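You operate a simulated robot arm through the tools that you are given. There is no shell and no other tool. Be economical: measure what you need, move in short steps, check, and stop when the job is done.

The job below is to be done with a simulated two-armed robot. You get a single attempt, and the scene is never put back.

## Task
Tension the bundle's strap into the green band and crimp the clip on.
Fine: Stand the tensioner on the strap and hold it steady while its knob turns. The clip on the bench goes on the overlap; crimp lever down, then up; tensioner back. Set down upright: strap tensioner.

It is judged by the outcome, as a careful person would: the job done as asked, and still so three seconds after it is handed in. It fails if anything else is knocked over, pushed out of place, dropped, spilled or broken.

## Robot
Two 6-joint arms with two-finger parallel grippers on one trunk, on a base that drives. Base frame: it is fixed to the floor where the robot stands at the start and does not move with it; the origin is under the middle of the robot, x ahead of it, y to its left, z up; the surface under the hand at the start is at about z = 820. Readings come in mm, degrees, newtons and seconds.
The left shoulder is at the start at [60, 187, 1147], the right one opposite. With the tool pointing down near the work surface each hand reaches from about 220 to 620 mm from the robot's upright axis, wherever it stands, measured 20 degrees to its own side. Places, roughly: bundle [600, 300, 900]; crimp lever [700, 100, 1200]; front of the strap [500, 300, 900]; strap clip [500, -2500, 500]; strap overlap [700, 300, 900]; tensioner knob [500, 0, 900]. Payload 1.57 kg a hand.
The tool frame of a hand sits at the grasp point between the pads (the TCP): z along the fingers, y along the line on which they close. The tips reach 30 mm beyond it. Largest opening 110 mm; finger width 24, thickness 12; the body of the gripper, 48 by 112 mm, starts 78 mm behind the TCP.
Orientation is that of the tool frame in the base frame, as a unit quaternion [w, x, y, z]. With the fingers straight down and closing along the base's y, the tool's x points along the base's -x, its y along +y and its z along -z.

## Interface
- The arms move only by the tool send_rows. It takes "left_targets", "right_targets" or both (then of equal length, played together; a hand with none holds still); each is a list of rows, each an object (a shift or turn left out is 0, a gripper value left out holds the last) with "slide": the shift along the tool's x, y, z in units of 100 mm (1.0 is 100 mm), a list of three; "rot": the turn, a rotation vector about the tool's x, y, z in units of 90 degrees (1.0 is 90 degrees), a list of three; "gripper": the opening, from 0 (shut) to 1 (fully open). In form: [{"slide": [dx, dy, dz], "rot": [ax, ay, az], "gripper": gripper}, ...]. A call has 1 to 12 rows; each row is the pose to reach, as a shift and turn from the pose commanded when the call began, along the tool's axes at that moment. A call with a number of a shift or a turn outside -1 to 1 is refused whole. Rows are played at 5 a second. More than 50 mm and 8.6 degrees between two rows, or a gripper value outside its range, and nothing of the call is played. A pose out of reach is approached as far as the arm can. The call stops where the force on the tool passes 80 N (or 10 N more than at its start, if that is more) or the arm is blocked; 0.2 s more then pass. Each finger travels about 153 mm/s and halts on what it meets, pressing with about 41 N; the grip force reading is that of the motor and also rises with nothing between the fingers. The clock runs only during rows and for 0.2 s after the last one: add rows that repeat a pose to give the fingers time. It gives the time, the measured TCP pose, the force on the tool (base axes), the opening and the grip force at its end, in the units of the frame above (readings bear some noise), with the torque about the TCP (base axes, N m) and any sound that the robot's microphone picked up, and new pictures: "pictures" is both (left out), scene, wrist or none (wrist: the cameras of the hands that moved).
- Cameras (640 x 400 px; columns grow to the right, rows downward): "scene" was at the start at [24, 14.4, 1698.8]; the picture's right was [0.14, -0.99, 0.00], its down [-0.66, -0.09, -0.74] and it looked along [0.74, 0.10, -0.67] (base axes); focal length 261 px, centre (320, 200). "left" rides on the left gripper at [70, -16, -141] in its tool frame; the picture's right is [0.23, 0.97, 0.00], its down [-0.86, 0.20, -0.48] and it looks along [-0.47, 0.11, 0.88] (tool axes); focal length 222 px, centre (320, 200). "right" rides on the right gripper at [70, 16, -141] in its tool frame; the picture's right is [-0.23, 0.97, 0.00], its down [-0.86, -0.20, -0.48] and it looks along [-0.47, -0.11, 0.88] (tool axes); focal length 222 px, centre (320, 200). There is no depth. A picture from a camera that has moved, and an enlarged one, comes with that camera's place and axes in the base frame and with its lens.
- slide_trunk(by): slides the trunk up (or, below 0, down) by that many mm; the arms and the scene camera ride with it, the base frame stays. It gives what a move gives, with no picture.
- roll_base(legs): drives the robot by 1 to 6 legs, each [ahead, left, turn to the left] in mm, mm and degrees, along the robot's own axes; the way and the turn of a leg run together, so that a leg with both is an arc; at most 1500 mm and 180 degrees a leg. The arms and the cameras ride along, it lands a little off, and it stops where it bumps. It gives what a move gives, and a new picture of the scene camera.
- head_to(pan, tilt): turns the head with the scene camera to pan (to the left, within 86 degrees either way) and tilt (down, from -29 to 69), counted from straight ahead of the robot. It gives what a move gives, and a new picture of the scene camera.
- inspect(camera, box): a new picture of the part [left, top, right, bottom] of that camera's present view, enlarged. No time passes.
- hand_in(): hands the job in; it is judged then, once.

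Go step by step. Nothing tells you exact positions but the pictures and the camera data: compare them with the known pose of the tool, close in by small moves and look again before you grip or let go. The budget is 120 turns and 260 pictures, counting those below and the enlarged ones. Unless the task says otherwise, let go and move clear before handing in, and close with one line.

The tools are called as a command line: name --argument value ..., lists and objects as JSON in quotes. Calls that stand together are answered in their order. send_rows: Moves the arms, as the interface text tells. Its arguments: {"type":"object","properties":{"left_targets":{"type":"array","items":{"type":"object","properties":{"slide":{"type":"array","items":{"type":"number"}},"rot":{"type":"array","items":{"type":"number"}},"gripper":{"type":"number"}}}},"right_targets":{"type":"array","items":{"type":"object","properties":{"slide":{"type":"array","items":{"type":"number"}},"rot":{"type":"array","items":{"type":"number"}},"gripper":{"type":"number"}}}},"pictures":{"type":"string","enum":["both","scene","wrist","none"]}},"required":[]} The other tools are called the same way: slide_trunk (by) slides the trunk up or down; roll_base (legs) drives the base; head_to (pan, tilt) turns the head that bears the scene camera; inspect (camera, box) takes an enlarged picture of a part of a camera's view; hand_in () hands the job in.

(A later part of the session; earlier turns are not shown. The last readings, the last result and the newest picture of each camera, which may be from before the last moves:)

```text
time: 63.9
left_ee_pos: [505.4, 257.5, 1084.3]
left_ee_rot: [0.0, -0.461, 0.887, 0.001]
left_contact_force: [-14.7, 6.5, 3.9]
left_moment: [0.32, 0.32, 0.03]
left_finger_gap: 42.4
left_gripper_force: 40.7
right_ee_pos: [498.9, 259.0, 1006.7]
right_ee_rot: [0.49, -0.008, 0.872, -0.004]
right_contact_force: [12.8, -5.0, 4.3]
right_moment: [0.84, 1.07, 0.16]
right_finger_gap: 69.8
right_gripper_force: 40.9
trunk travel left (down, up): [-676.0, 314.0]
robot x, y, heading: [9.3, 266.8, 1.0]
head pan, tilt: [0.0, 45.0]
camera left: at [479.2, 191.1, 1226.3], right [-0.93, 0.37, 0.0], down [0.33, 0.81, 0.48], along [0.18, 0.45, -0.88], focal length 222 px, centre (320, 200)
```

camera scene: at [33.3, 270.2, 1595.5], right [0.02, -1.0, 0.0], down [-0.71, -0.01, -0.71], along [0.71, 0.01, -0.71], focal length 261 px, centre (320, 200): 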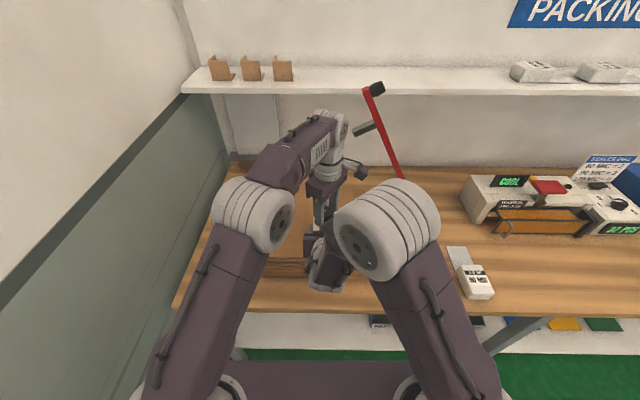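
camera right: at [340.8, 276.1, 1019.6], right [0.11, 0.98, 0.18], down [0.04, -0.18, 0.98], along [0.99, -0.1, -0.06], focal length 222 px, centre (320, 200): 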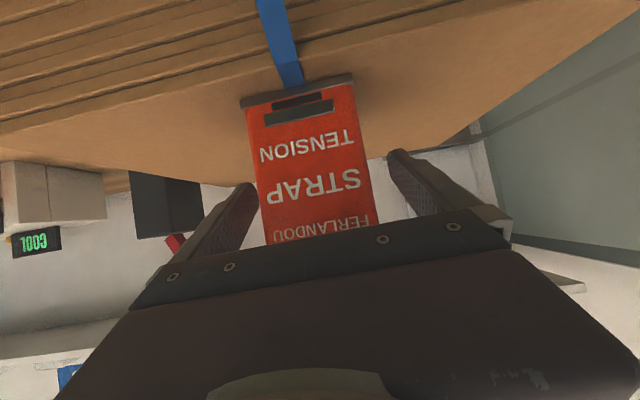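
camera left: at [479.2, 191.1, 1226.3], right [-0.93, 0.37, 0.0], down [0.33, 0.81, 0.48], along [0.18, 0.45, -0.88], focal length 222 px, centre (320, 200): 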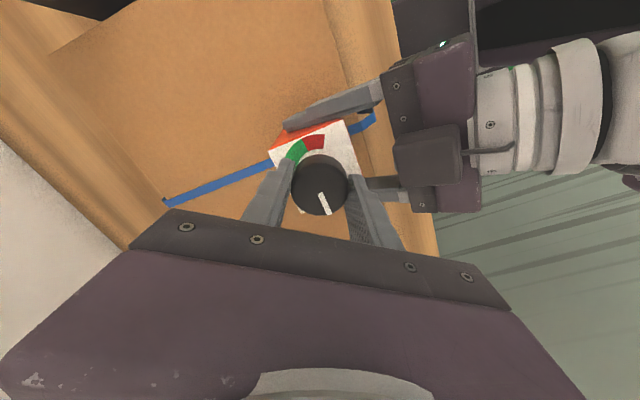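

Knob gripped. Turning clockwise while the right hand holds the body.

send_rows --left_targets '[{"slide": [0, 0.015, 0]}, {"slide": [0, 0.015, 0], "rot": [0, 0, 0.09]}, {"slide": [0, 0.015, 0], "rot": [0, 0, 0.18]}, {"slide": [0, 0.015, 0], "rot": [0, 0, 0.27]}, {"slide": [0, 0.015, 0], "rot": [0, 0, 0.36]}, {"slide": [0, 0.015, 0], "rot": [0, 0, 0.36]}]' --pictures "wrist"

inspect --camera "left" --box '[250, 110, 400, 220]'

```text
time: 65.3
left_ee_pos: [505.0, 259.7, 1084.5]
left_ee_rot: [0.0, -0.194, 0.981, 0.001]
left_contact_force: [3.0, 10.3, -5.8]
left_moment: [0.27, -0.14, -0.01]
left_finger_gap: 42.7
left_gripper_force: 40.9
right_ee_pos: [499.7, 258.1, 1007.0]
right_ee_rot: [0.489, -0.008, 0.872, -0.004]
right_contact_force: [-4.5, -8.8, 15.1]
right_moment: [0.82, 0.01, 0.08]
right_finger_gap: 69.9
right_gripper_force: 40.7
trunk travel left (down, up): [-676.0, 314.0]
robot x, y, heading: [17.3, 266.1, 1.1]
head pan, tilt: [0.0, 45.0]
camera left: at [446.9, 216.4, 1226.4], right [-0.58, 0.81, 0.0], down [0.71, 0.51, 0.48], along [0.39, 0.28, -0.88], focal length 222 px, centre (320, 200)
```

left: 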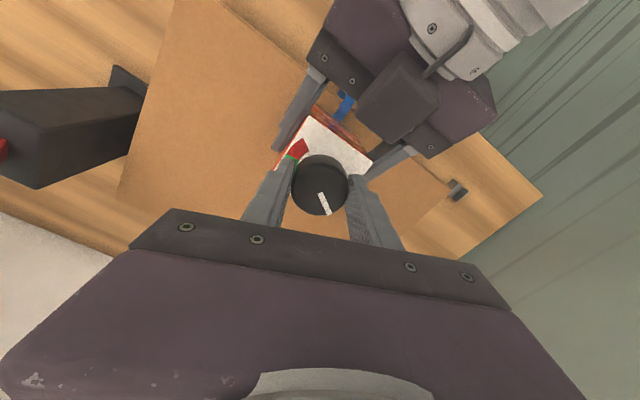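

```text
3.64 times, centred on (325, 165) of left
camera zoom: at [446.9, 216.4, 1226.4], right [-0.58, 0.81, 0.0], down [0.71, 0.51, 0.48], along [0.39, 0.28, -0.88], focal length 808 px, centre (302, 327)
```

zoom: 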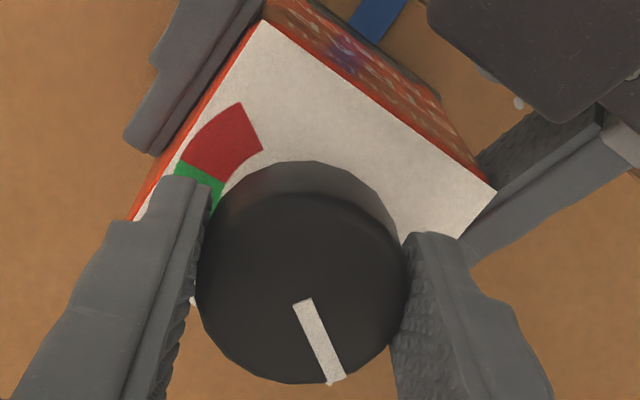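

The knob turns along with the hand. Continue this stroke.

send_rows --left_targets '[{"rot": [0, 0, 0.09]}, {"rot": [0, 0, 0.18]}, {"rot": [0, 0, 0.27]}, {"rot": [0, 0, 0.36]}, {"rot": [0, 0, 0.45]}, {"rot": [0, 0, 0.54]}, {"rot": [0, 0, 0.54]}]' --pictures "wrist"

inspect --camera "scene" --box '[280, 170, 380, 240]'

```text
time: 66.9
left_ee_pos: [505.7, 259.5, 1084.1]
left_ee_rot: [0.0, 0.227, 0.974, 0.002]
left_contact_force: [4.6, 16.8, -4.7]
left_moment: [0.25, -0.08, 0.0]
left_finger_gap: 42.9
left_gripper_force: 40.7
right_ee_pos: [498.0, 258.9, 1006.3]
right_ee_rot: [0.489, -0.007, 0.872, -0.005]
right_contact_force: [-6.2, -16.9, 16.4]
right_moment: [1.61, -0.57, 0.06]
right_finger_gap: 70.1
right_gripper_force: 40.8
trunk travel left (down, up): [-676.0, 314.0]
robot x, y, heading: [15.3, 273.5, 1.0]
head pan, tilt: [0.0, 45.0]
camera left: at [435.6, 274.6, 1226.7], right [0.23, 0.97, 0.0], down [0.86, -0.2, 0.48], along [0.47, -0.11, -0.88], focal length 222 px, centre (320, 200)
```

left: 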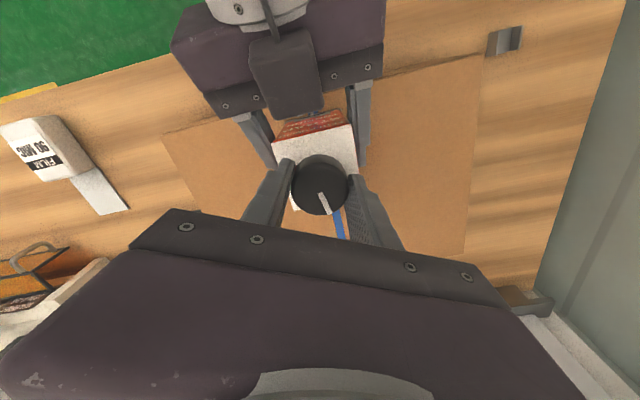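

```text
5.71 times, centred on (330, 205) of scene
camera zoom: at [33.5, 270.8, 1595.5], right [0.02, -1.0, 0.0], down [-0.71, -0.01, -0.71], along [0.71, 0.01, -0.71], focal length 1492 px, centre (263, 171)
```

zoom: 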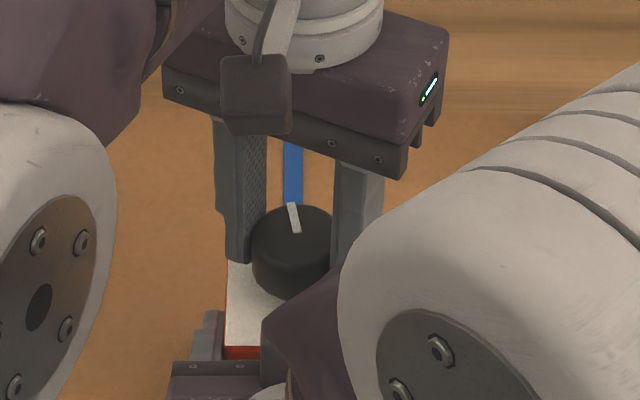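

Turned ~82° so far, 1:1. I continue another ~45° and check the needle.

send_rows --left_targets '[{"slide": [0.002, 0.016, 0]}, {"slide": [0.002, 0.016, 0], "rot": [0, 0, 0.09]}, {"slide": [0.002, 0.016, 0], "rot": [0, 0, 0.18]}, {"slide": [0.002, 0.016, 0], "rot": [0, 0, 0.27]}, {"slide": [0.002, 0.016, 0], "rot": [0, 0, 0.36]}, {"slide": [0.002, 0.016, 0], "rot": [0, 0, 0.45]}, {"slide": [0.002, 0.016, 0], "rot": [0, 0, 0.45]}]' --pictures "both"

inspect --camera "left" --box '[250, 110, 400, 220]'

```text
time: 68.5
left_ee_pos: [505.4, 259.9, 1085.3]
left_ee_rot: [0.0, 0.55, 0.835, 0.001]
left_contact_force: [-7.6, 10.8, 4.4]
left_moment: [-0.13, 0.13, -0.01]
left_finger_gap: 42.9
left_gripper_force: 41.4
right_ee_pos: [499.1, 259.2, 1006.5]
right_ee_rot: [0.489, -0.008, 0.872, -0.004]
right_contact_force: [8.1, -12.0, 4.3]
right_moment: [1.45, -0.24, -0.17]
right_finger_gap: 70.0
right_gripper_force: 41.5
trunk travel left (down, up): [-676.0, 314.0]
robot x, y, heading: [10.4, 267.8, 1.0]
head pan, tilt: [0.0, 45.0]
camera scene: at [33.5, 270.1, 1595.6], right [0.02, -1.0, 0.0], down [-0.71, -0.01, -0.71], along [0.71, 0.01, -0.71], focal length 261 px, centre (320, 200)
camera left: at [463.5, 316.7, 1226.7], right [0.8, 0.59, 0.0], down [0.52, -0.71, 0.48], along [0.28, -0.38, -0.88], focal length 222 px, centre (320, 200)
```

scene: 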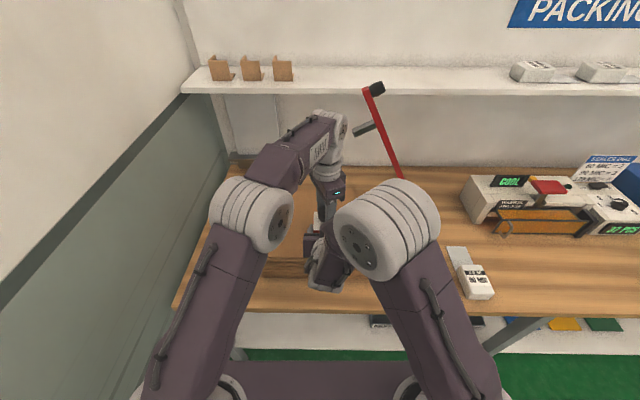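
left: 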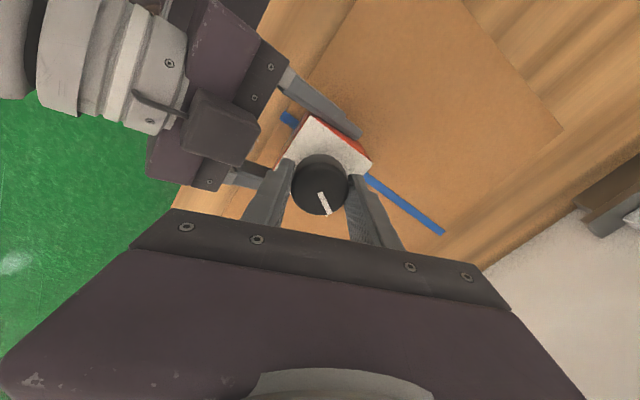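

```text
3.64 times, centred on (325, 165) of left
camera zoom: at [463.5, 316.7, 1226.7], right [0.8, 0.59, 0.0], down [0.52, -0.71, 0.48], along [0.28, -0.38, -0.88], focal length 808 px, centre (302, 327)
```

zoom: 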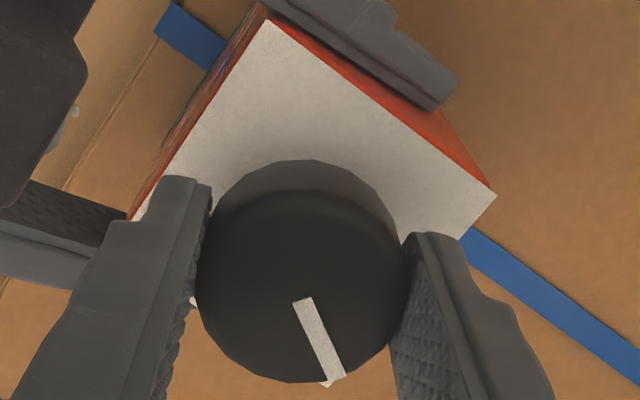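

Total ≈122°. Another ~29° should put the needle mid-green.

send_rows --left_targets '[{"rot": [0, 0, 0.08]}, {"rot": [0, 0, 0.16]}, {"rot": [0, 0, 0.24]}, {"rot": [0, 0, 0.32]}, {"rot": [0, 0, 0.32]}]' --pictures "none"

send_rows --left_targets '[{"gripper": 0.45}, {"gripper": 0.53}, {"gripper": 0.53}]' --pictures "none"

send_rows --left_targets '[{"slide": [0, 0, -0.3]}, {"slide": [0, 0, -0.4]}, {"slide": [0, 0, -0.4]}]' --pictures "wrist"

inspect --camera "left" --box '[250, 90, 400, 200]'

```text
time: 69.7
left_ee_pos: [505.9, 259.8, 1085.7]
left_ee_rot: [0.0, 0.74, 0.672, 0.0]
left_contact_force: [-2.6, 12.7, 9.5]
left_moment: [0.0, 0.01, -0.02]
left_finger_gap: 42.9
left_gripper_force: 41.2
right_ee_pos: [499.0, 258.5, 1005.1]
right_ee_rot: [0.489, -0.008, 0.872, -0.005]
right_contact_force: [5.3, -12.2, 2.7]
right_moment: [1.59, -0.77, -0.24]
right_finger_gap: 70.4
right_gripper_force: 40.8
trunk travel left (down, up): [-676.0, 314.0]
robot x, y, heading: [13.6, 266.4, 0.6]
head pan, tilt: [0.0, 45.0]
```

```text
time: 70.5
left_ee_pos: [506.3, 259.2, 1083.6]
left_ee_rot: [0.001, 0.739, 0.673, -0.001]
left_contact_force: [0.2, -0.3, -0.5]
left_moment: [0.03, -0.01, 0.0]
left_finger_gap: 58.3
left_gripper_force: 0.1
right_ee_pos: [498.9, 259.9, 1004.3]
right_ee_rot: [0.489, -0.009, 0.872, -0.003]
right_contact_force: [-0.6, 2.8, 4.9]
right_moment: [0.63, -0.34, 0.21]
right_finger_gap: 70.0
right_gripper_force: 41.3
trunk travel left (down, up): [-676.0, 314.0]
robot x, y, heading: [11.9, 268.1, 1.0]
head pan, tilt: [0.0, 45.0]
```

```text
time: 71.3
left_ee_pos: [505.3, 259.6, 1123.8]
left_ee_rot: [-0.001, 0.74, 0.673, 0.0]
left_contact_force: [0.1, -0.3, 0.3]
left_moment: [-0.03, 0.0, -0.02]
left_finger_gap: 58.5
left_gripper_force: 0.0
right_ee_pos: [498.2, 259.5, 1005.7]
right_ee_rot: [0.489, -0.009, 0.872, -0.004]
right_contact_force: [-1.7, 3.5, 3.3]
right_moment: [0.69, -0.26, 0.26]
right_finger_gap: 69.9
right_gripper_force: 41.2
trunk travel left (down, up): [-676.0, 314.0]
robot x, y, heading: [8.3, 268.7, 1.1]
head pan, tilt: [0.0, 45.0]
camera left: at [495.5, 329.7, 1265.8], right [0.99, 0.13, 0.0], down [0.12, -0.87, 0.48], along [0.06, -0.47, -0.88], focal length 222 px, centre (320, 200)
```

left: 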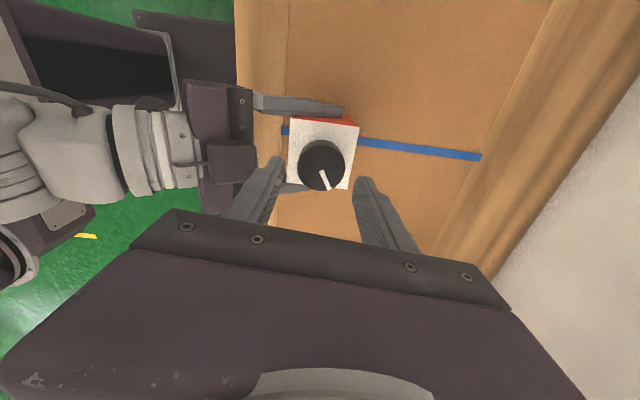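

```text
3.64 times, centred on (325, 145) of left
camera zoom: at [495.5, 329.7, 1265.8], right [0.99, 0.13, 0.0], down [0.12, -0.87, 0.48], along [0.06, -0.47, -0.88], focal length 808 px, centre (302, 400)
```

zoom: 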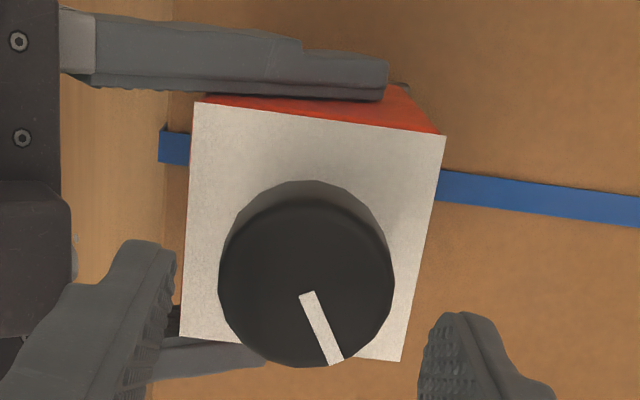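

Knob mark points into the green range; I rotate the hand back above to see the needle.

send_rows --left_targets '[{"rot": [0, 0, -0.09]}, {"rot": [0, 0, -0.18]}, {"rot": [0, 0, -0.27]}, {"rot": [0, 0, -0.36]}, {"rot": [0, 0, -0.45]}, {"rot": [0, 0, -0.54]}, {"rot": [0, 0, -0.63]}, {"rot": [0, 0, -0.72]}, {"rot": [0, 0, -0.81]}, {"rot": [0, 0, -0.9]}, {"rot": [0, 0, -0.99]}]' --pictures "none"

send_rows --left_targets '[{"rot": [0, 0, -0.09]}, {"rot": [0, 0, -0.18]}, {"rot": [0, 0, -0.27]}, {"rot": [0, 0, -0.36]}, {"rot": [0, 0, -0.45]}, {"rot": [0, 0, -0.54]}, {"rot": [0, 0, -0.62]}, {"rot": [0, 0, -0.62]}]' --pictures "none"

inspect --camera "left" --box '[250, 90, 400, 200]'

```text
time: 73.7
left_ee_pos: [504.9, 260.7, 1126.9]
left_ee_rot: [0.0, 0.054, 0.999, 0.0]
left_contact_force: [-0.1, 0.0, 0.4]
left_moment: [0.01, -0.03, 0.0]
left_finger_gap: 58.3
left_gripper_force: 0.0
right_ee_pos: [498.9, 258.6, 1005.5]
right_ee_rot: [0.489, -0.009, 0.872, -0.004]
right_contact_force: [-2.6, 3.4, 3.3]
right_moment: [0.61, -0.23, 0.25]
right_finger_gap: 69.9
right_gripper_force: 40.9
trunk travel left (down, up): [-676.0, 314.0]
robot x, y, heading: [15.8, 267.6, 0.8]
head pan, tilt: [0.0, 45.0]
```

```text
time: 75.5
left_ee_pos: [506.3, 261.3, 1124.5]
left_ee_rot: [0.001, -0.419, 0.908, 0.0]
left_contact_force: [0.5, -0.4, -0.3]
left_moment: [0.01, 0.02, 0.01]
left_finger_gap: 58.3
left_gripper_force: 0.1
right_ee_pos: [498.8, 259.3, 1006.1]
right_ee_rot: [0.488, -0.008, 0.873, -0.005]
right_contact_force: [-1.6, 3.0, 4.5]
right_moment: [0.63, -0.08, 0.08]
right_finger_gap: 70.1
right_gripper_force: 41.1
trunk travel left (down, up): [-676.0, 314.0]
robot x, y, heading: [10.6, 266.5, 1.2]
head pan, tilt: [0.0, 45.0]
```

```text
3.64 times, centred on (325, 145) of left
camera zoom: at [473.5, 196.5, 1266.1], right [-0.89, 0.46, 0.0], down [0.4, 0.78, 0.48], along [0.22, 0.43, -0.88], focal length 808 px, centre (302, 400)
```

zoom: 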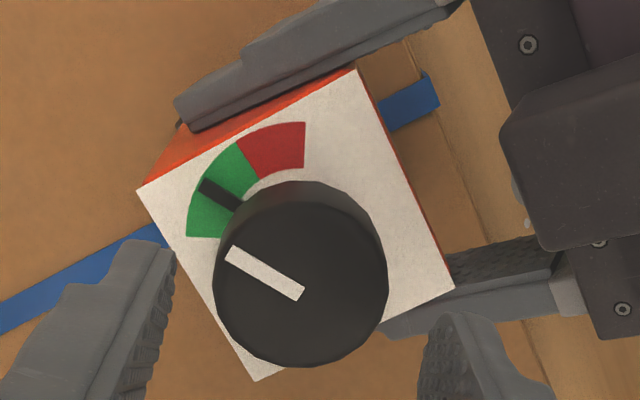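

The needle sits mid-green. Now I raise the left hand and release the tensioner with the right, leaving it standing.

send_rows --left_targets '[{"slide": [0, 0, -0.3]}, {"slide": [0.1, 0, -0.5]}, {"slide": [0.3, 0, -0.7]}, {"slide": [0.3, 0, -0.7]}]' --pictures "none"

send_rows --right_targets '[{"gripper": 0.75}, {"gripper": 0.95}, {"gripper": 1}]' --pictures "wrist"

inspect --camera "left" --box '[200, 60, 420, 220]'

```text
time: 76.5
left_ee_pos: [476.9, 241.6, 1188.5]
left_ee_rot: [0.0, -0.418, 0.908, 0.0]
left_contact_force: [-0.7, 0.0, 0.2]
left_moment: [0.02, -0.01, 0.03]
left_finger_gap: 58.2
left_gripper_force: 0.1
left hand out of reach, approached as far as the arm can: row 2, 3, 4
right_ee_pos: [498.8, 258.6, 1004.9]
right_ee_rot: [0.489, -0.007, 0.872, -0.005]
right_contact_force: [-2.1, -0.7, 5.4]
right_moment: [0.47, 0.02, -0.03]
right_finger_gap: 70.1
right_gripper_force: 40.9
trunk travel left (down, up): [-676.0, 314.0]
robot x, y, heading: [9.7, 269.2, 0.8]
head pan, tilt: [0.0, 45.0]
```

```text
time: 77.3
left_ee_pos: [477.6, 241.6, 1188.2]
left_ee_rot: [0.0, -0.419, 0.908, 0.0]
left_contact_force: [0.1, 0.0, 0.3]
left_moment: [0.02, 0.01, 0.01]
left_finger_gap: 58.3
left_gripper_force: 0.0
right_ee_pos: [500.3, 258.2, 1004.9]
right_ee_rot: [0.489, -0.008, 0.872, -0.004]
right_contact_force: [-0.2, -0.7, 0.6]
right_moment: [-0.01, 0.0, 0.0]
right_finger_gap: 109.8
right_gripper_force: 0.1
trunk travel left (down, up): [-676.0, 314.0]
robot x, y, heading: [11.6, 271.2, 0.7]
head pan, tilt: [0.0, 45.0]
camera right: at [341.8, 275.4, 1019.8], right [0.11, 0.98, 0.18], down [0.04, -0.18, 0.98], along [0.99, -0.1, -0.06], focal length 222 px, centre (320, 200)
```

right: 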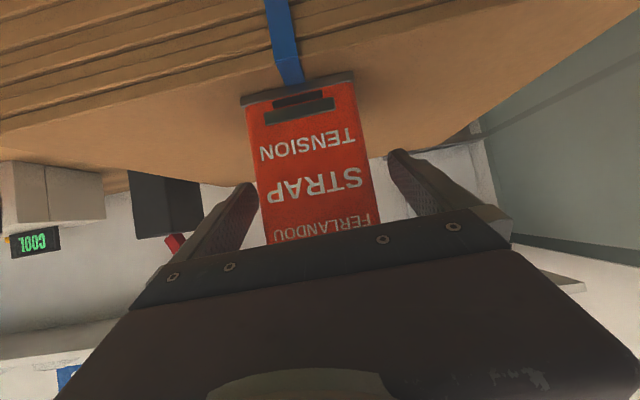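

```text
2.50 times, centred on (310, 140) of left
camera zoom: at [445.6, 177.6, 1329.0], right [-0.89, 0.46, 0.0], down [0.4, 0.78, 0.48], along [0.22, 0.43, -0.88], focal length 555 px, centre (345, 350)
```

zoom: 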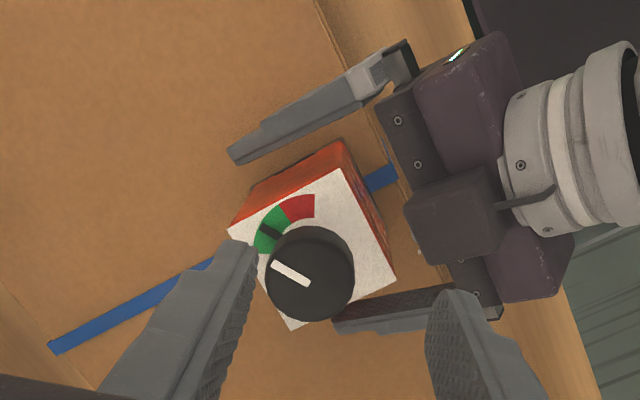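

roll_base --legs '[[-160, 0, 0]]'

send_rows --right_targets '[{"slide": [-0.4, 0, -0.25]}, {"slide": [-0.8, 0, -0.5], "rot": [0, 0.09, 0]}, {"slide": [-0.8, 0, -0.5], "rot": [0, 0.18, 0]}, {"slide": [-0.8, 0, -0.5], "rot": [0, 0.27, 0]}, {"slide": [-0.8, 0, -0.5], "rot": [0, 0.36, 0]}, {"slide": [-0.8, 0, -0.5], "rot": [0, 0.45, 0]}, {"slide": [-0.8, 0, -0.5], "rot": [0, 0.54, 0]}, {"slide": [-0.8, 0, -0.5], "rot": [0, 0.63, 0]}, {"slide": [-0.8, 0, -0.5], "rot": [0, 0.65, 0]}]' --left_targets '[{"slide": [0.3, 0, -0.1], "rot": [0, 0, 0.09]}, {"slide": [0.5, 0.2, -0.1], "rot": [0, 0, 0.18]}, {"slide": [0.6, 0.4, -0.1], "rot": [0, 0, 0.27]}, {"slide": [0.6, 0.6, -0.1], "rot": [0, 0, 0.36]}, {"slide": [0.6, 0.8, 0], "rot": [0, 0, 0.45]}, {"slide": [0.6, 1.0, 0], "rot": [0, 0, 0.54]}, {"slide": [0.6, 1.0, 0], "rot": [0, 0, 0.55]}, {"slide": [0.6, 1.0, 0], "rot": [0, 0, 0.55]}, {"slide": [0.6, 1.0, 0], "rot": [0, 0, 0.55]}]' --pictures "both"

```text
time: 78.7
left_ee_pos: [314.9, 240.6, 1186.7]
left_ee_rot: [0.001, -0.42, 0.908, 0.001]
left_contact_force: [-0.3, 1.0, -0.3]
left_moment: [0.04, -0.02, -0.01]
left_finger_gap: 58.2
left_gripper_force: 0.1
right_ee_pos: [336.1, 257.4, 1005.0]
right_ee_rot: [0.487, -0.009, 0.873, -0.004]
right_contact_force: [0.1, -0.1, 0.1]
right_moment: [0.02, 0.01, 0.04]
right_finger_gap: 109.8
right_gripper_force: 0.1
trunk travel left (down, up): [-676.0, 314.0]
robot x, y, heading: [-149.3, 265.2, 0.8]
head pan, tilt: [0.0, 45.0]
camera scene: at [-127.3, 268.0, 1595.4], right [0.02, -1.0, 0.0], down [-0.71, -0.01, -0.71], along [0.71, 0.01, -0.71], focal length 261 px, centre (320, 200)
```

scene: 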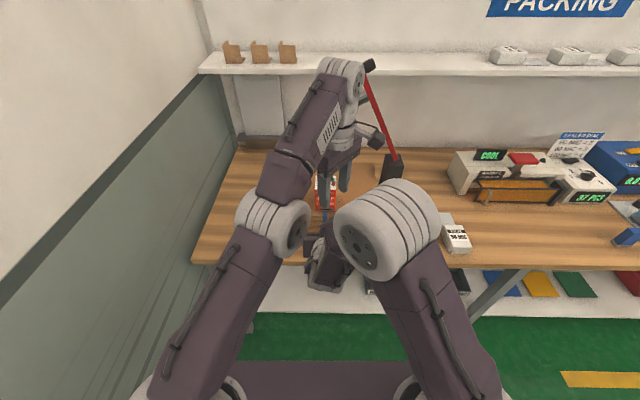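

```text
time: 79.3
left_ee_pos: [278.4, 218.4, 1211.6]
left_ee_rot: [0.021, -0.309, 0.951, -0.016]
left_contact_force: [0.3, -2.8, 8.9]
left_moment: [0.1, 0.14, -0.02]
left_finger_gap: 56.0
left_gripper_force: 0.1
right_ee_pos: [324.2, 252.4, 1071.2]
right_ee_rot: [0.425, -0.006, 0.905, -0.011]
right_contact_force: [-0.9, 4.1, -9.0]
right_moment: [-0.22, -0.6, -0.14]
right_finger_gap: 110.0
right_gripper_force: 0.0
trunk travel left (down, up): [-676.0, 314.0]
robot x, y, heading: [-151.4, 261.0, 1.3]
head pan, tilt: [0.0, 45.0]
stopped in row 2 (right hand): the force on the tool passed its limit at 128 N (the readings are from after the stop); the commanded pose is now the measured one
camera scene: at [-133.8, 268.6, 1595.5], right [0.02, -1.0, 0.0], down [-0.7, -0.01, -0.71], along [0.71, 0.01, -0.7], focal length 261 px, centre (320, 200)
camera right: at [170.1, 271.1, 1106.2], right [0.14, 0.98, 0.15], down [0.18, -0.17, 0.97], along [0.97, -0.11, -0.2], focal length 222 px, centre (320, 200)
camera left: at [224.5, 164.7, 1351.5], right [-0.76, 0.65, -0.05], down [0.55, 0.67, 0.5], along [0.36, 0.35, -0.87], focal length 222 px, centre (320, 200)
```

scene: 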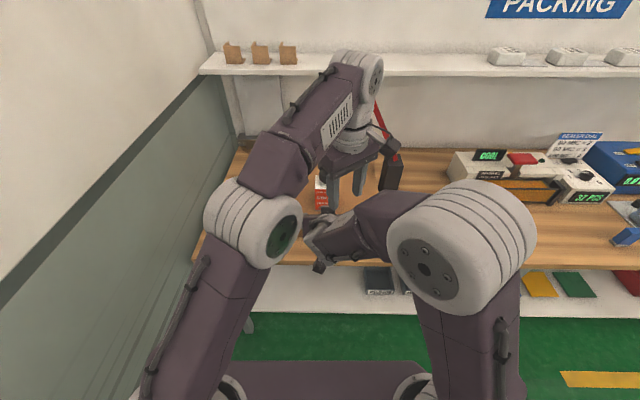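
right: 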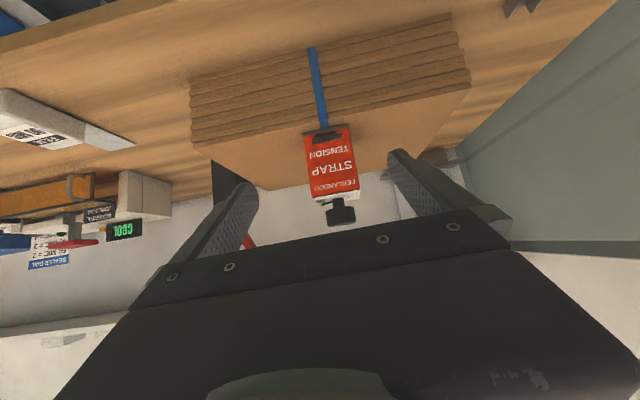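
left: 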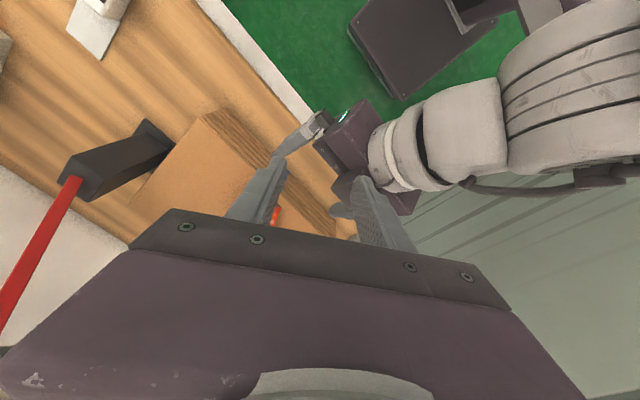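

The hands brushed each other; I separate them by moving the left one up and to the left first.

send_rows --left_targets '[{"slide": [0, 0, -0.3]}, {"slide": [0, 0, -0.6]}, {"slide": [-0.23, 0.32, -0.6]}, {"slide": [-0.46, 0.64, -0.6]}, {"slide": [-0.7, 0.97, -0.6]}, {"slide": [-0.7, 0.97, -0.6]}]' --pictures "none"

send_rows --left_targets '[{"slide": [0, 0.3, 0.1], "rot": [0, 0, 0.09]}, {"slide": [0, 0.6, 0.2], "rot": [0, 0, 0.18]}, {"slide": [0, 0.9, 0.3], "rot": [0, 0, 0.27]}, {"slide": [0, 1.0, 0.4], "rot": [0, 0, 0.36]}, {"slide": [0, 1.0, 0.5], "rot": [0, 0, 0.4]}, {"slide": [0, 1.0, 0.5], "rot": [0, 0, 0.4]}]' --pictures "both"

```text
time: 80.7
left_ee_pos: [279.7, 337.5, 1267.0]
left_ee_rot: [0.02, -0.309, 0.951, -0.014]
left_contact_force: [-0.7, 0.8, -0.3]
left_moment: [-0.01, 0.01, 0.01]
left_finger_gap: 58.2
left_gripper_force: 0.1
left hand out of reach, approached as far as the arm can: row 1, 2, 3
right_ee_pos: [329.2, 251.6, 1067.8]
right_ee_rot: [0.425, -0.005, 0.905, -0.01]
right_contact_force: [-0.5, -0.2, 0.6]
right_moment: [0.0, 0.02, -0.03]
right_finger_gap: 110.0
right_gripper_force: 0.1
trunk travel left (down, up): [-676.0, 314.0]
robot x, y, heading: [-149.7, 262.8, 1.2]
head pan, tilt: [0.0, 45.0]
```

```text
time: 82.1
left_ee_pos: [224.3, 418.0, 1213.8]
left_ee_rot: [0.024, -0.001, 1.0, -0.008]
left_contact_force: [0.5, 0.9, 0.1]
left_moment: [0.06, -0.01, 0.03]
left_finger_gap: 58.3
left_gripper_force: 0.1
right_ee_pos: [328.1, 252.4, 1069.4]
right_ee_rot: [0.426, -0.006, 0.905, -0.01]
right_contact_force: [0.6, -0.1, -0.2]
right_moment: [-0.01, 0.01, 0.03]
right_finger_gap: 110.0
right_gripper_force: 0.1
trunk travel left (down, up): [-676.0, 314.0]
robot x, y, heading: [-148.1, 264.9, 1.0]
head pan, tilt: [0.0, 45.0]
camera scene: at [-129.0, 268.1, 1595.5], right [0.02, -1.0, 0.0], down [-0.71, -0.01, -0.71], along [0.71, 0.01, -0.71], focal length 261 px, centre (320, 200)
camera left: at [146.8, 402.6, 1352.6], right [-0.23, 0.97, -0.02], down [0.83, 0.21, 0.51], along [0.51, 0.1, -0.86], focal length 222 px, centre (320, 200)
```

scene: 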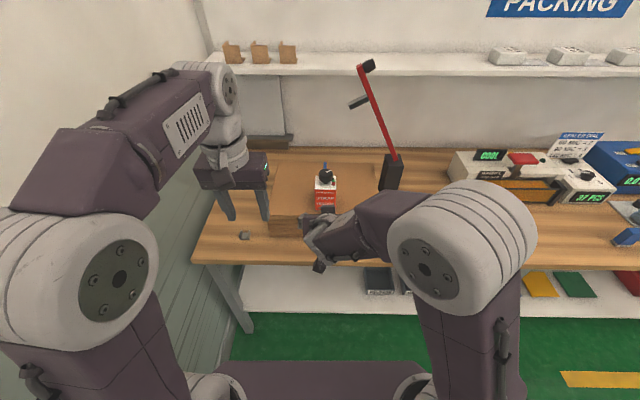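
left: 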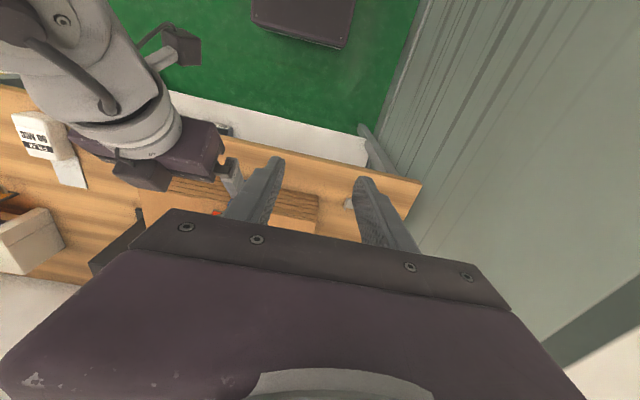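

inspect --camera "scene" --box '[225, 215, 275, 255]'

inspect --camera "scene" --box '[280, 130, 420, 230]'

```text
10.00 times, centred on (250, 235) of scene
camera zoom: at [-129.0, 268.1, 1595.5], right [0.02, -1.0, 0.0], down [-0.71, -0.01, -0.71], along [0.71, 0.01, -0.71], focal length 2611 px, centre (1020, -150)
```

zoom: 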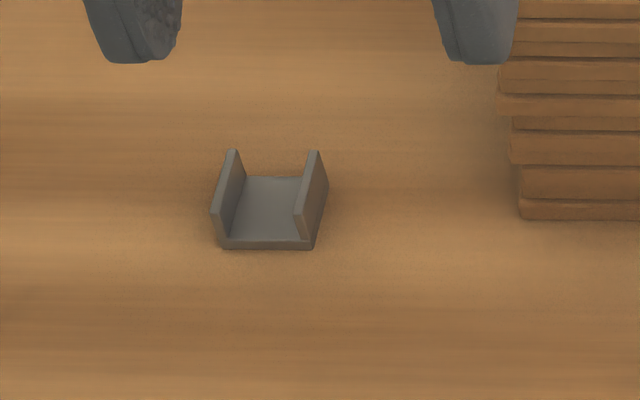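

```text
4.00 times, centred on (350, 180) of scene
camera zoom: at [-129.0, 268.1, 1595.5], right [0.02, -1.0, 0.0], down [-0.71, -0.01, -0.71], along [0.71, 0.01, -0.71], focal length 1044 px, centre (200, 280)
```

zoom: 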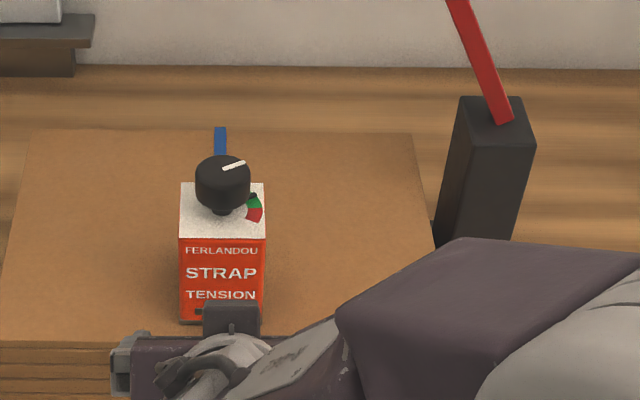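

inspect --camera "scene" --box '[330, 45, 430, 215]'

inspect --camera "scene" --box '[340, 50, 390, 115]'

```text
2.35 times, centred on (380, 130) of scene
camera zoom: at [-129.0, 268.1, 1595.5], right [0.02, -1.0, 0.0], down [-0.71, -0.01, -0.71], along [0.71, 0.01, -0.71], focal length 614 px, centre (179, 365)
```

zoom: 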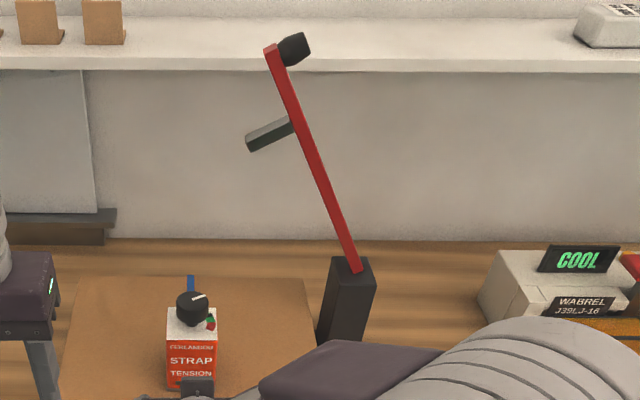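

```text
6.15 times, centred on (365, 82) of scene
camera zoom: at [-129.0, 268.1, 1595.5], right [0.02, -1.0, 0.0], down [-0.71, -0.01, -0.71], along [0.71, 0.01, -0.71], focal length 1607 px, centre (43, 923)
```

zoom: 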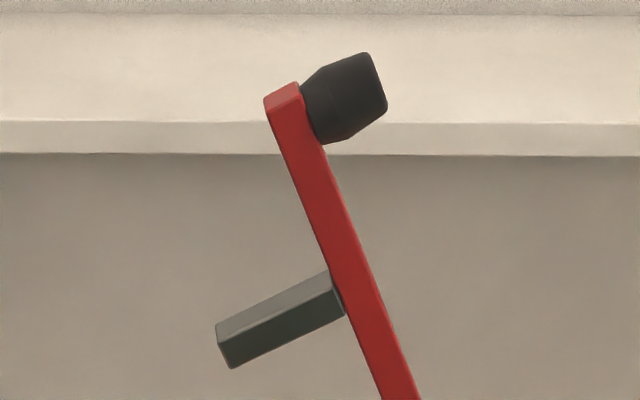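

The clip is an open-topped U about 32×31×17 mm near [449, 554], channel along the strap; crimp foot comes down at about [655, 262]. Before fetching it I check how close the base can get to the bench.

head_to --pan 0 --tilt 69

inspect --camera "right" --box '[0, 0, 640, 400]'

```text
time: 83.0
left_ee_pos: [224.5, 418.0, 1213.2]
left_ee_rot: [0.022, -0.001, 1.0, -0.007]
left_contact_force: [0.6, 0.4, 0.0]
left_moment: [0.03, 0.05, -0.04]
left_finger_gap: 58.3
left_gripper_force: 0.1
right_ee_pos: [328.1, 252.3, 1069.2]
right_ee_rot: [0.425, -0.006, 0.905, -0.01]
right_contact_force: [-0.1, -0.4, 0.6]
right_moment: [-0.01, -0.01, -0.02]
right_finger_gap: 109.9
right_gripper_force: 0.2
trunk travel left (down, up): [-676.0, 314.0]
robot x, y, heading: [-149.2, 265.4, 0.9]
head pan, tilt: [0.0, 68.8]
camera scene: at [-154.0, 267.5, 1566.7], right [0.02, -1.0, 0.0], down [-0.93, -0.02, -0.36], along [0.36, 0.01, -0.93], focal length 261 px, centre (320, 200)
```

scene: 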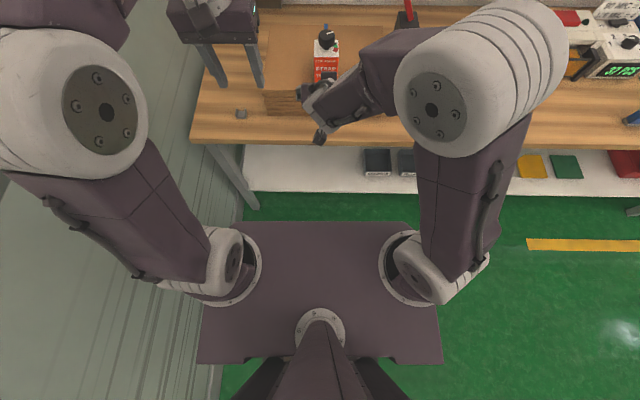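

```text
1.00 times, centred on (320, 200) of right (not enlarged: the box is as wide or as high as the picture)
camera zoom: at [174.2, 270.6, 1105.8], right [0.14, 0.98, 0.15], down [0.18, -0.18, 0.97], along [0.97, -0.11, -0.2], focal length 222 px, centre (320, 200)
```

zoom: 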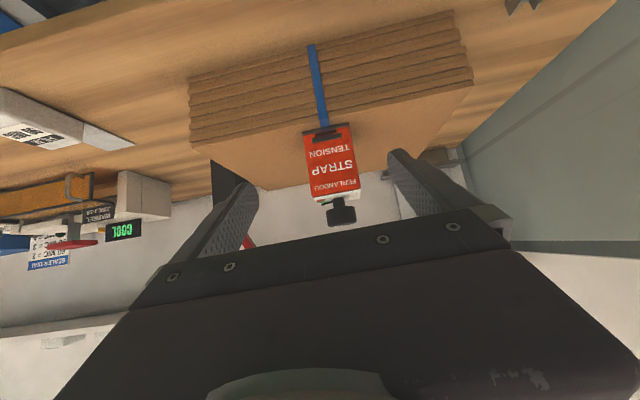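

There's room beneath the bench for the base. First move the right arm clear, level the left hand, then go for the clip.

send_rows --right_targets '[{"slide": [-0.1, -0.33, -0.25]}, {"slide": [-0.2, -0.66, -0.5]}, {"slide": [-0.35, -1.0, -0.75]}, {"slide": [-0.45, -1.0, -1.0]}, {"slide": [-0.45, -1.0, -1.0]}]' --left_targets '[{"slide": [0, 0.35, 0], "rot": [0, 0.03, 0]}, {"slide": [0, 0.7, 0], "rot": [0, 0.03, 0]}, {"slide": [0, 1.0, 0], "rot": [0, 0.03, 0]}, {"slide": [0, 1.0, 0.3], "rot": [0, 0.03, 0]}, {"slide": [0, 1.0, 0.5], "rot": [0, 0.03, 0]}]' --pictures "none"

roll_base --legs '[[90, 35, 0]]'

inspect --camera "left" --box '[0, 0, 640, 400]'

```text
time: 84.2
left_ee_pos: [223.6, 518.4, 1162.1]
left_ee_rot: [-0.002, -0.001, 1.0, -0.007]
left_contact_force: [0.3, -1.1, 0.3]
left_moment: [-0.01, -0.04, 0.03]
left_finger_gap: 58.3
left_gripper_force: 0.1
right_ee_pos: [281.2, 154.1, 1170.6]
right_ee_rot: [0.425, -0.006, 0.905, -0.01]
right_contact_force: [0.1, 0.4, 0.1]
right_moment: [0.0, 0.01, 0.0]
right_finger_gap: 110.1
right_gripper_force: 0.0
trunk travel left (down, up): [-676.0, 314.0]
robot x, y, heading: [-152.3, 264.7, 1.0]
head pan, tilt: [0.0, 68.8]
```

```text
time: 85.3
left_ee_pos: [313.6, 552.4, 1163.0]
left_ee_rot: [0.0, -0.001, 1.0, -0.008]
left_contact_force: [1.0, -0.6, -0.3]
left_moment: [0.01, 0.01, 0.0]
left_finger_gap: 58.4
left_gripper_force: 0.0
right_ee_pos: [370.0, 189.3, 1170.3]
right_ee_rot: [0.425, -0.006, 0.905, -0.01]
right_contact_force: [0.4, -0.7, 0.1]
right_moment: [-0.02, 0.02, 0.03]
right_finger_gap: 110.1
right_gripper_force: 0.1
trunk travel left (down, up): [-676.0, 314.0]
robot x, y, heading: [-62.2, 300.6, 1.0]
head pan, tilt: [0.0, 68.8]
camera scene: at [-64.7, 302.9, 1566.6], right [0.02, -1.0, 0.0], down [-0.93, -0.02, -0.36], along [0.36, 0.01, -0.93], focal length 261 px, centre (320, 200)
```

scene: 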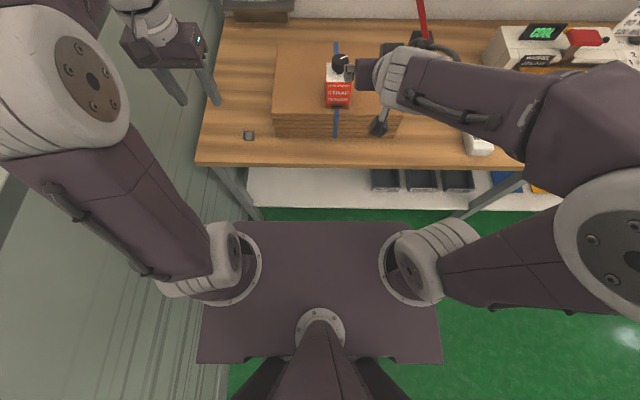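

```text
1.00 times, centred on (320, 200) of left (not enlarged: the box is as wide or as high as the picture)
camera zoom: at [244.3, 537.8, 1304.9], right [-0.23, 0.97, -0.01], down [0.86, 0.21, 0.48], along [0.47, 0.1, -0.88], focal length 222 px, centre (320, 200)
```

zoom: 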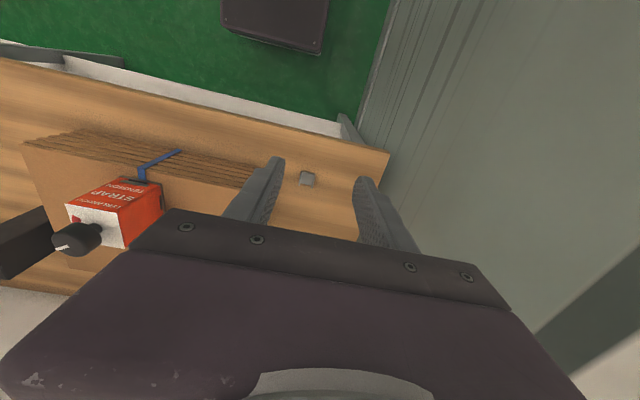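

send_rows --left_targets '[{"slide": [-0.33, 0, 0.3]}, {"slide": [-0.66, 0, 0.6]}, {"slide": [-1.0, 0, 0.95]}, {"slide": [-1.0, 0, 1.0]}]' --pictures "none"

send_rows --left_targets '[{"slide": [-0.2, 0, 0.4]}, {"slide": [-0.36, 0, 0.8]}, {"slide": [-0.36, 0, 1.0]}, {"slide": [-0.36, 0, 1.0]}]' --pictures "wrist"

inspect --camera "left" --box '[240, 120, 400, 220]'

```text
time: 86.3
left_ee_pos: [412.9, 549.3, 1064.1]
left_ee_rot: [0.0, -0.001, 1.0, -0.007]
left_contact_force: [-0.6, 0.4, 0.2]
left_moment: [-0.02, 0.0, 0.0]
left_finger_gap: 58.4
left_gripper_force: 0.1
right_ee_pos: [369.7, 189.7, 1171.4]
right_ee_rot: [0.426, -0.006, 0.904, -0.01]
right_contact_force: [0.7, -0.2, -0.4]
right_moment: [0.01, 0.0, 0.01]
right_finger_gap: 110.1
right_gripper_force: 0.1
trunk travel left (down, up): [-676.0, 314.0]
robot x, y, heading: [-64.2, 301.9, 0.9]
head pan, tilt: [0.0, 68.8]
```

```text
time: 87.3
left_ee_pos: [451.2, 548.8, 962.6]
left_ee_rot: [0.0, 0.0, 1.0, -0.007]
left_contact_force: [1.4, 1.2, -0.4]
left_moment: [-0.02, 0.03, -0.02]
left_finger_gap: 58.3
left_gripper_force: 0.0
right_ee_pos: [370.9, 190.7, 1170.4]
right_ee_rot: [0.425, -0.006, 0.905, -0.01]
right_contact_force: [-0.1, 0.0, 0.0]
right_moment: [-0.01, 0.0, 0.02]
right_finger_gap: 109.9
right_gripper_force: 0.2
trunk travel left (down, up): [-676.0, 314.0]
robot x, y, heading: [-63.1, 300.1, 0.9]
head pan, tilt: [0.0, 68.8]
camera left: at [381.2, 534.2, 1105.3], right [-0.23, 0.97, -0.01], down [0.86, 0.21, 0.47], along [0.46, 0.1, -0.88], focal length 222 px, centre (320, 200)
```

left: 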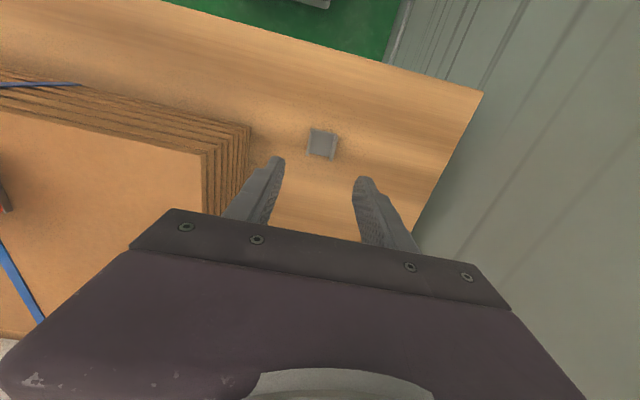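

```text
4.00 times, centred on (320, 170) of left
camera zoom: at [381.2, 534.2, 1105.3], right [-0.23, 0.97, -0.01], down [0.86, 0.21, 0.47], along [0.46, 0.1, -0.88], focal length 888 px, centre (320, 320)
```

zoom: 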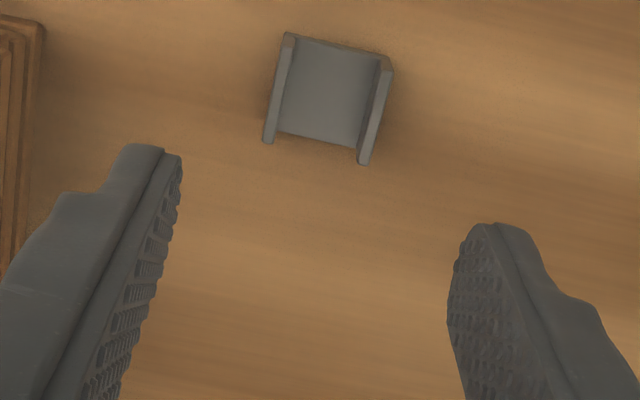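

Clip centred under the hand. Descend.

send_rows --left_targets '[{"slide": [0, 0.01, 0.35]}, {"slide": [0.005, 0.01, 0.7]}, {"slide": [0.01, 0.01, 0.95]}, {"slide": [0.01, 0.01, 0.95]}]' --pictures "wrist"

```text
time: 88.3
left_ee_pos: [448.2, 549.4, 869.6]
left_ee_rot: [-0.002, 0.0, 1.0, -0.007]
left_contact_force: [0.5, 1.3, -0.4]
left_moment: [-0.02, 0.04, 0.0]
left_finger_gap: 58.1
left_gripper_force: 0.1
right_ee_pos: [369.2, 188.6, 1170.5]
right_ee_rot: [0.426, -0.005, 0.905, -0.011]
right_contact_force: [-0.3, 0.7, 0.1]
right_moment: [0.01, 0.01, -0.02]
right_finger_gap: 110.1
right_gripper_force: 0.0
trunk travel left (down, up): [-676.0, 314.0]
robot x, y, heading: [-59.1, 301.2, 0.8]
head pan, tilt: [0.0, 68.8]
camera left: at [379.3, 534.4, 1011.4], right [-0.23, 0.97, -0.01], down [0.86, 0.21, 0.47], along [0.47, 0.1, -0.88], focal length 222 px, centre (320, 200)
```

left: 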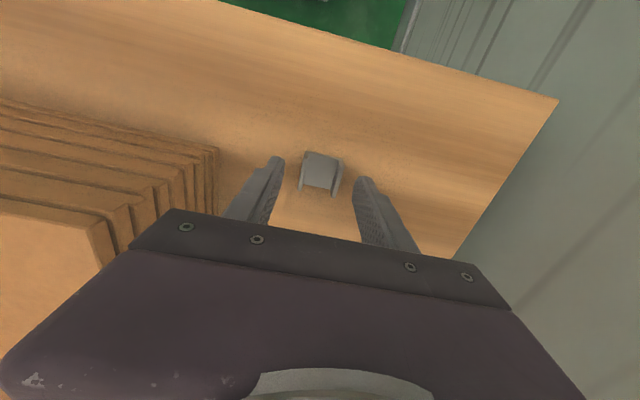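

send_rows --left_targets '[{"slide": [-0.01, 0, 0.1]}, {"slide": [-0.01, 0, 0.155]}, {"slide": [-0.01, 0, 0.155]}, {"slide": [-0.01, 0, 0.155], "gripper": 0.3}, {"slide": [-0.01, 0, 0.155], "gripper": 0.25}, {"slide": [-0.01, 0, 0.155], "gripper": 0.25}]' --pictures "wrist"

inspect --camera "left" --box '[240, 130, 400, 230]'

```text
time: 89.7
left_ee_pos: [450.1, 550.1, 852.0]
left_ee_rot: [-0.001, 0.001, 1.0, -0.007]
left_contact_force: [-0.7, 0.1, 1.1]
left_moment: [0.02, -0.03, 0.01]
left_finger_gap: 32.8
left_gripper_force: 40.8
right_ee_pos: [369.2, 189.3, 1170.3]
right_ee_rot: [0.426, -0.005, 0.905, -0.011]
right_contact_force: [0.0, -0.2, 0.1]
right_moment: [0.01, -0.02, 0.04]
right_finger_gap: 110.1
right_gripper_force: 0.0
trunk travel left (down, up): [-676.0, 314.0]
robot x, y, heading: [-60.8, 298.7, 0.9]
head pan, tilt: [0.0, 68.8]
camera left: at [380.3, 534.6, 995.3], right [-0.23, 0.97, -0.01], down [0.86, 0.21, 0.47], along [0.47, 0.1, -0.88], focal length 222 px, centre (320, 200)
```

left: 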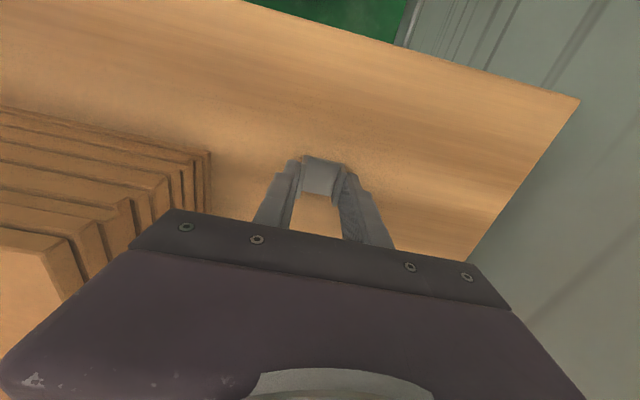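

```text
4.00 times, centred on (320, 180) of left
camera zoom: at [380.3, 534.6, 995.3], right [-0.23, 0.97, -0.01], down [0.86, 0.21, 0.47], along [0.47, 0.1, -0.88], focal length 888 px, centre (320, 280)
```

zoom: 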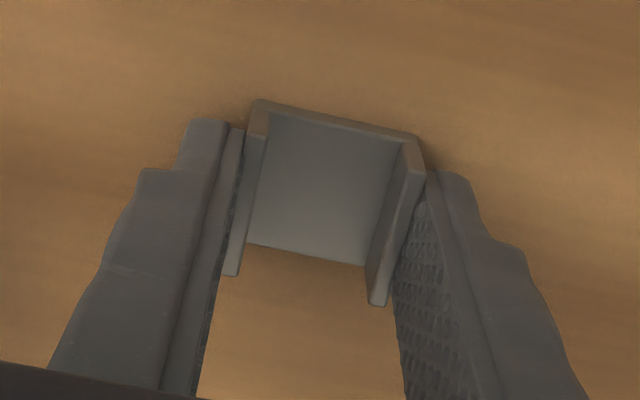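

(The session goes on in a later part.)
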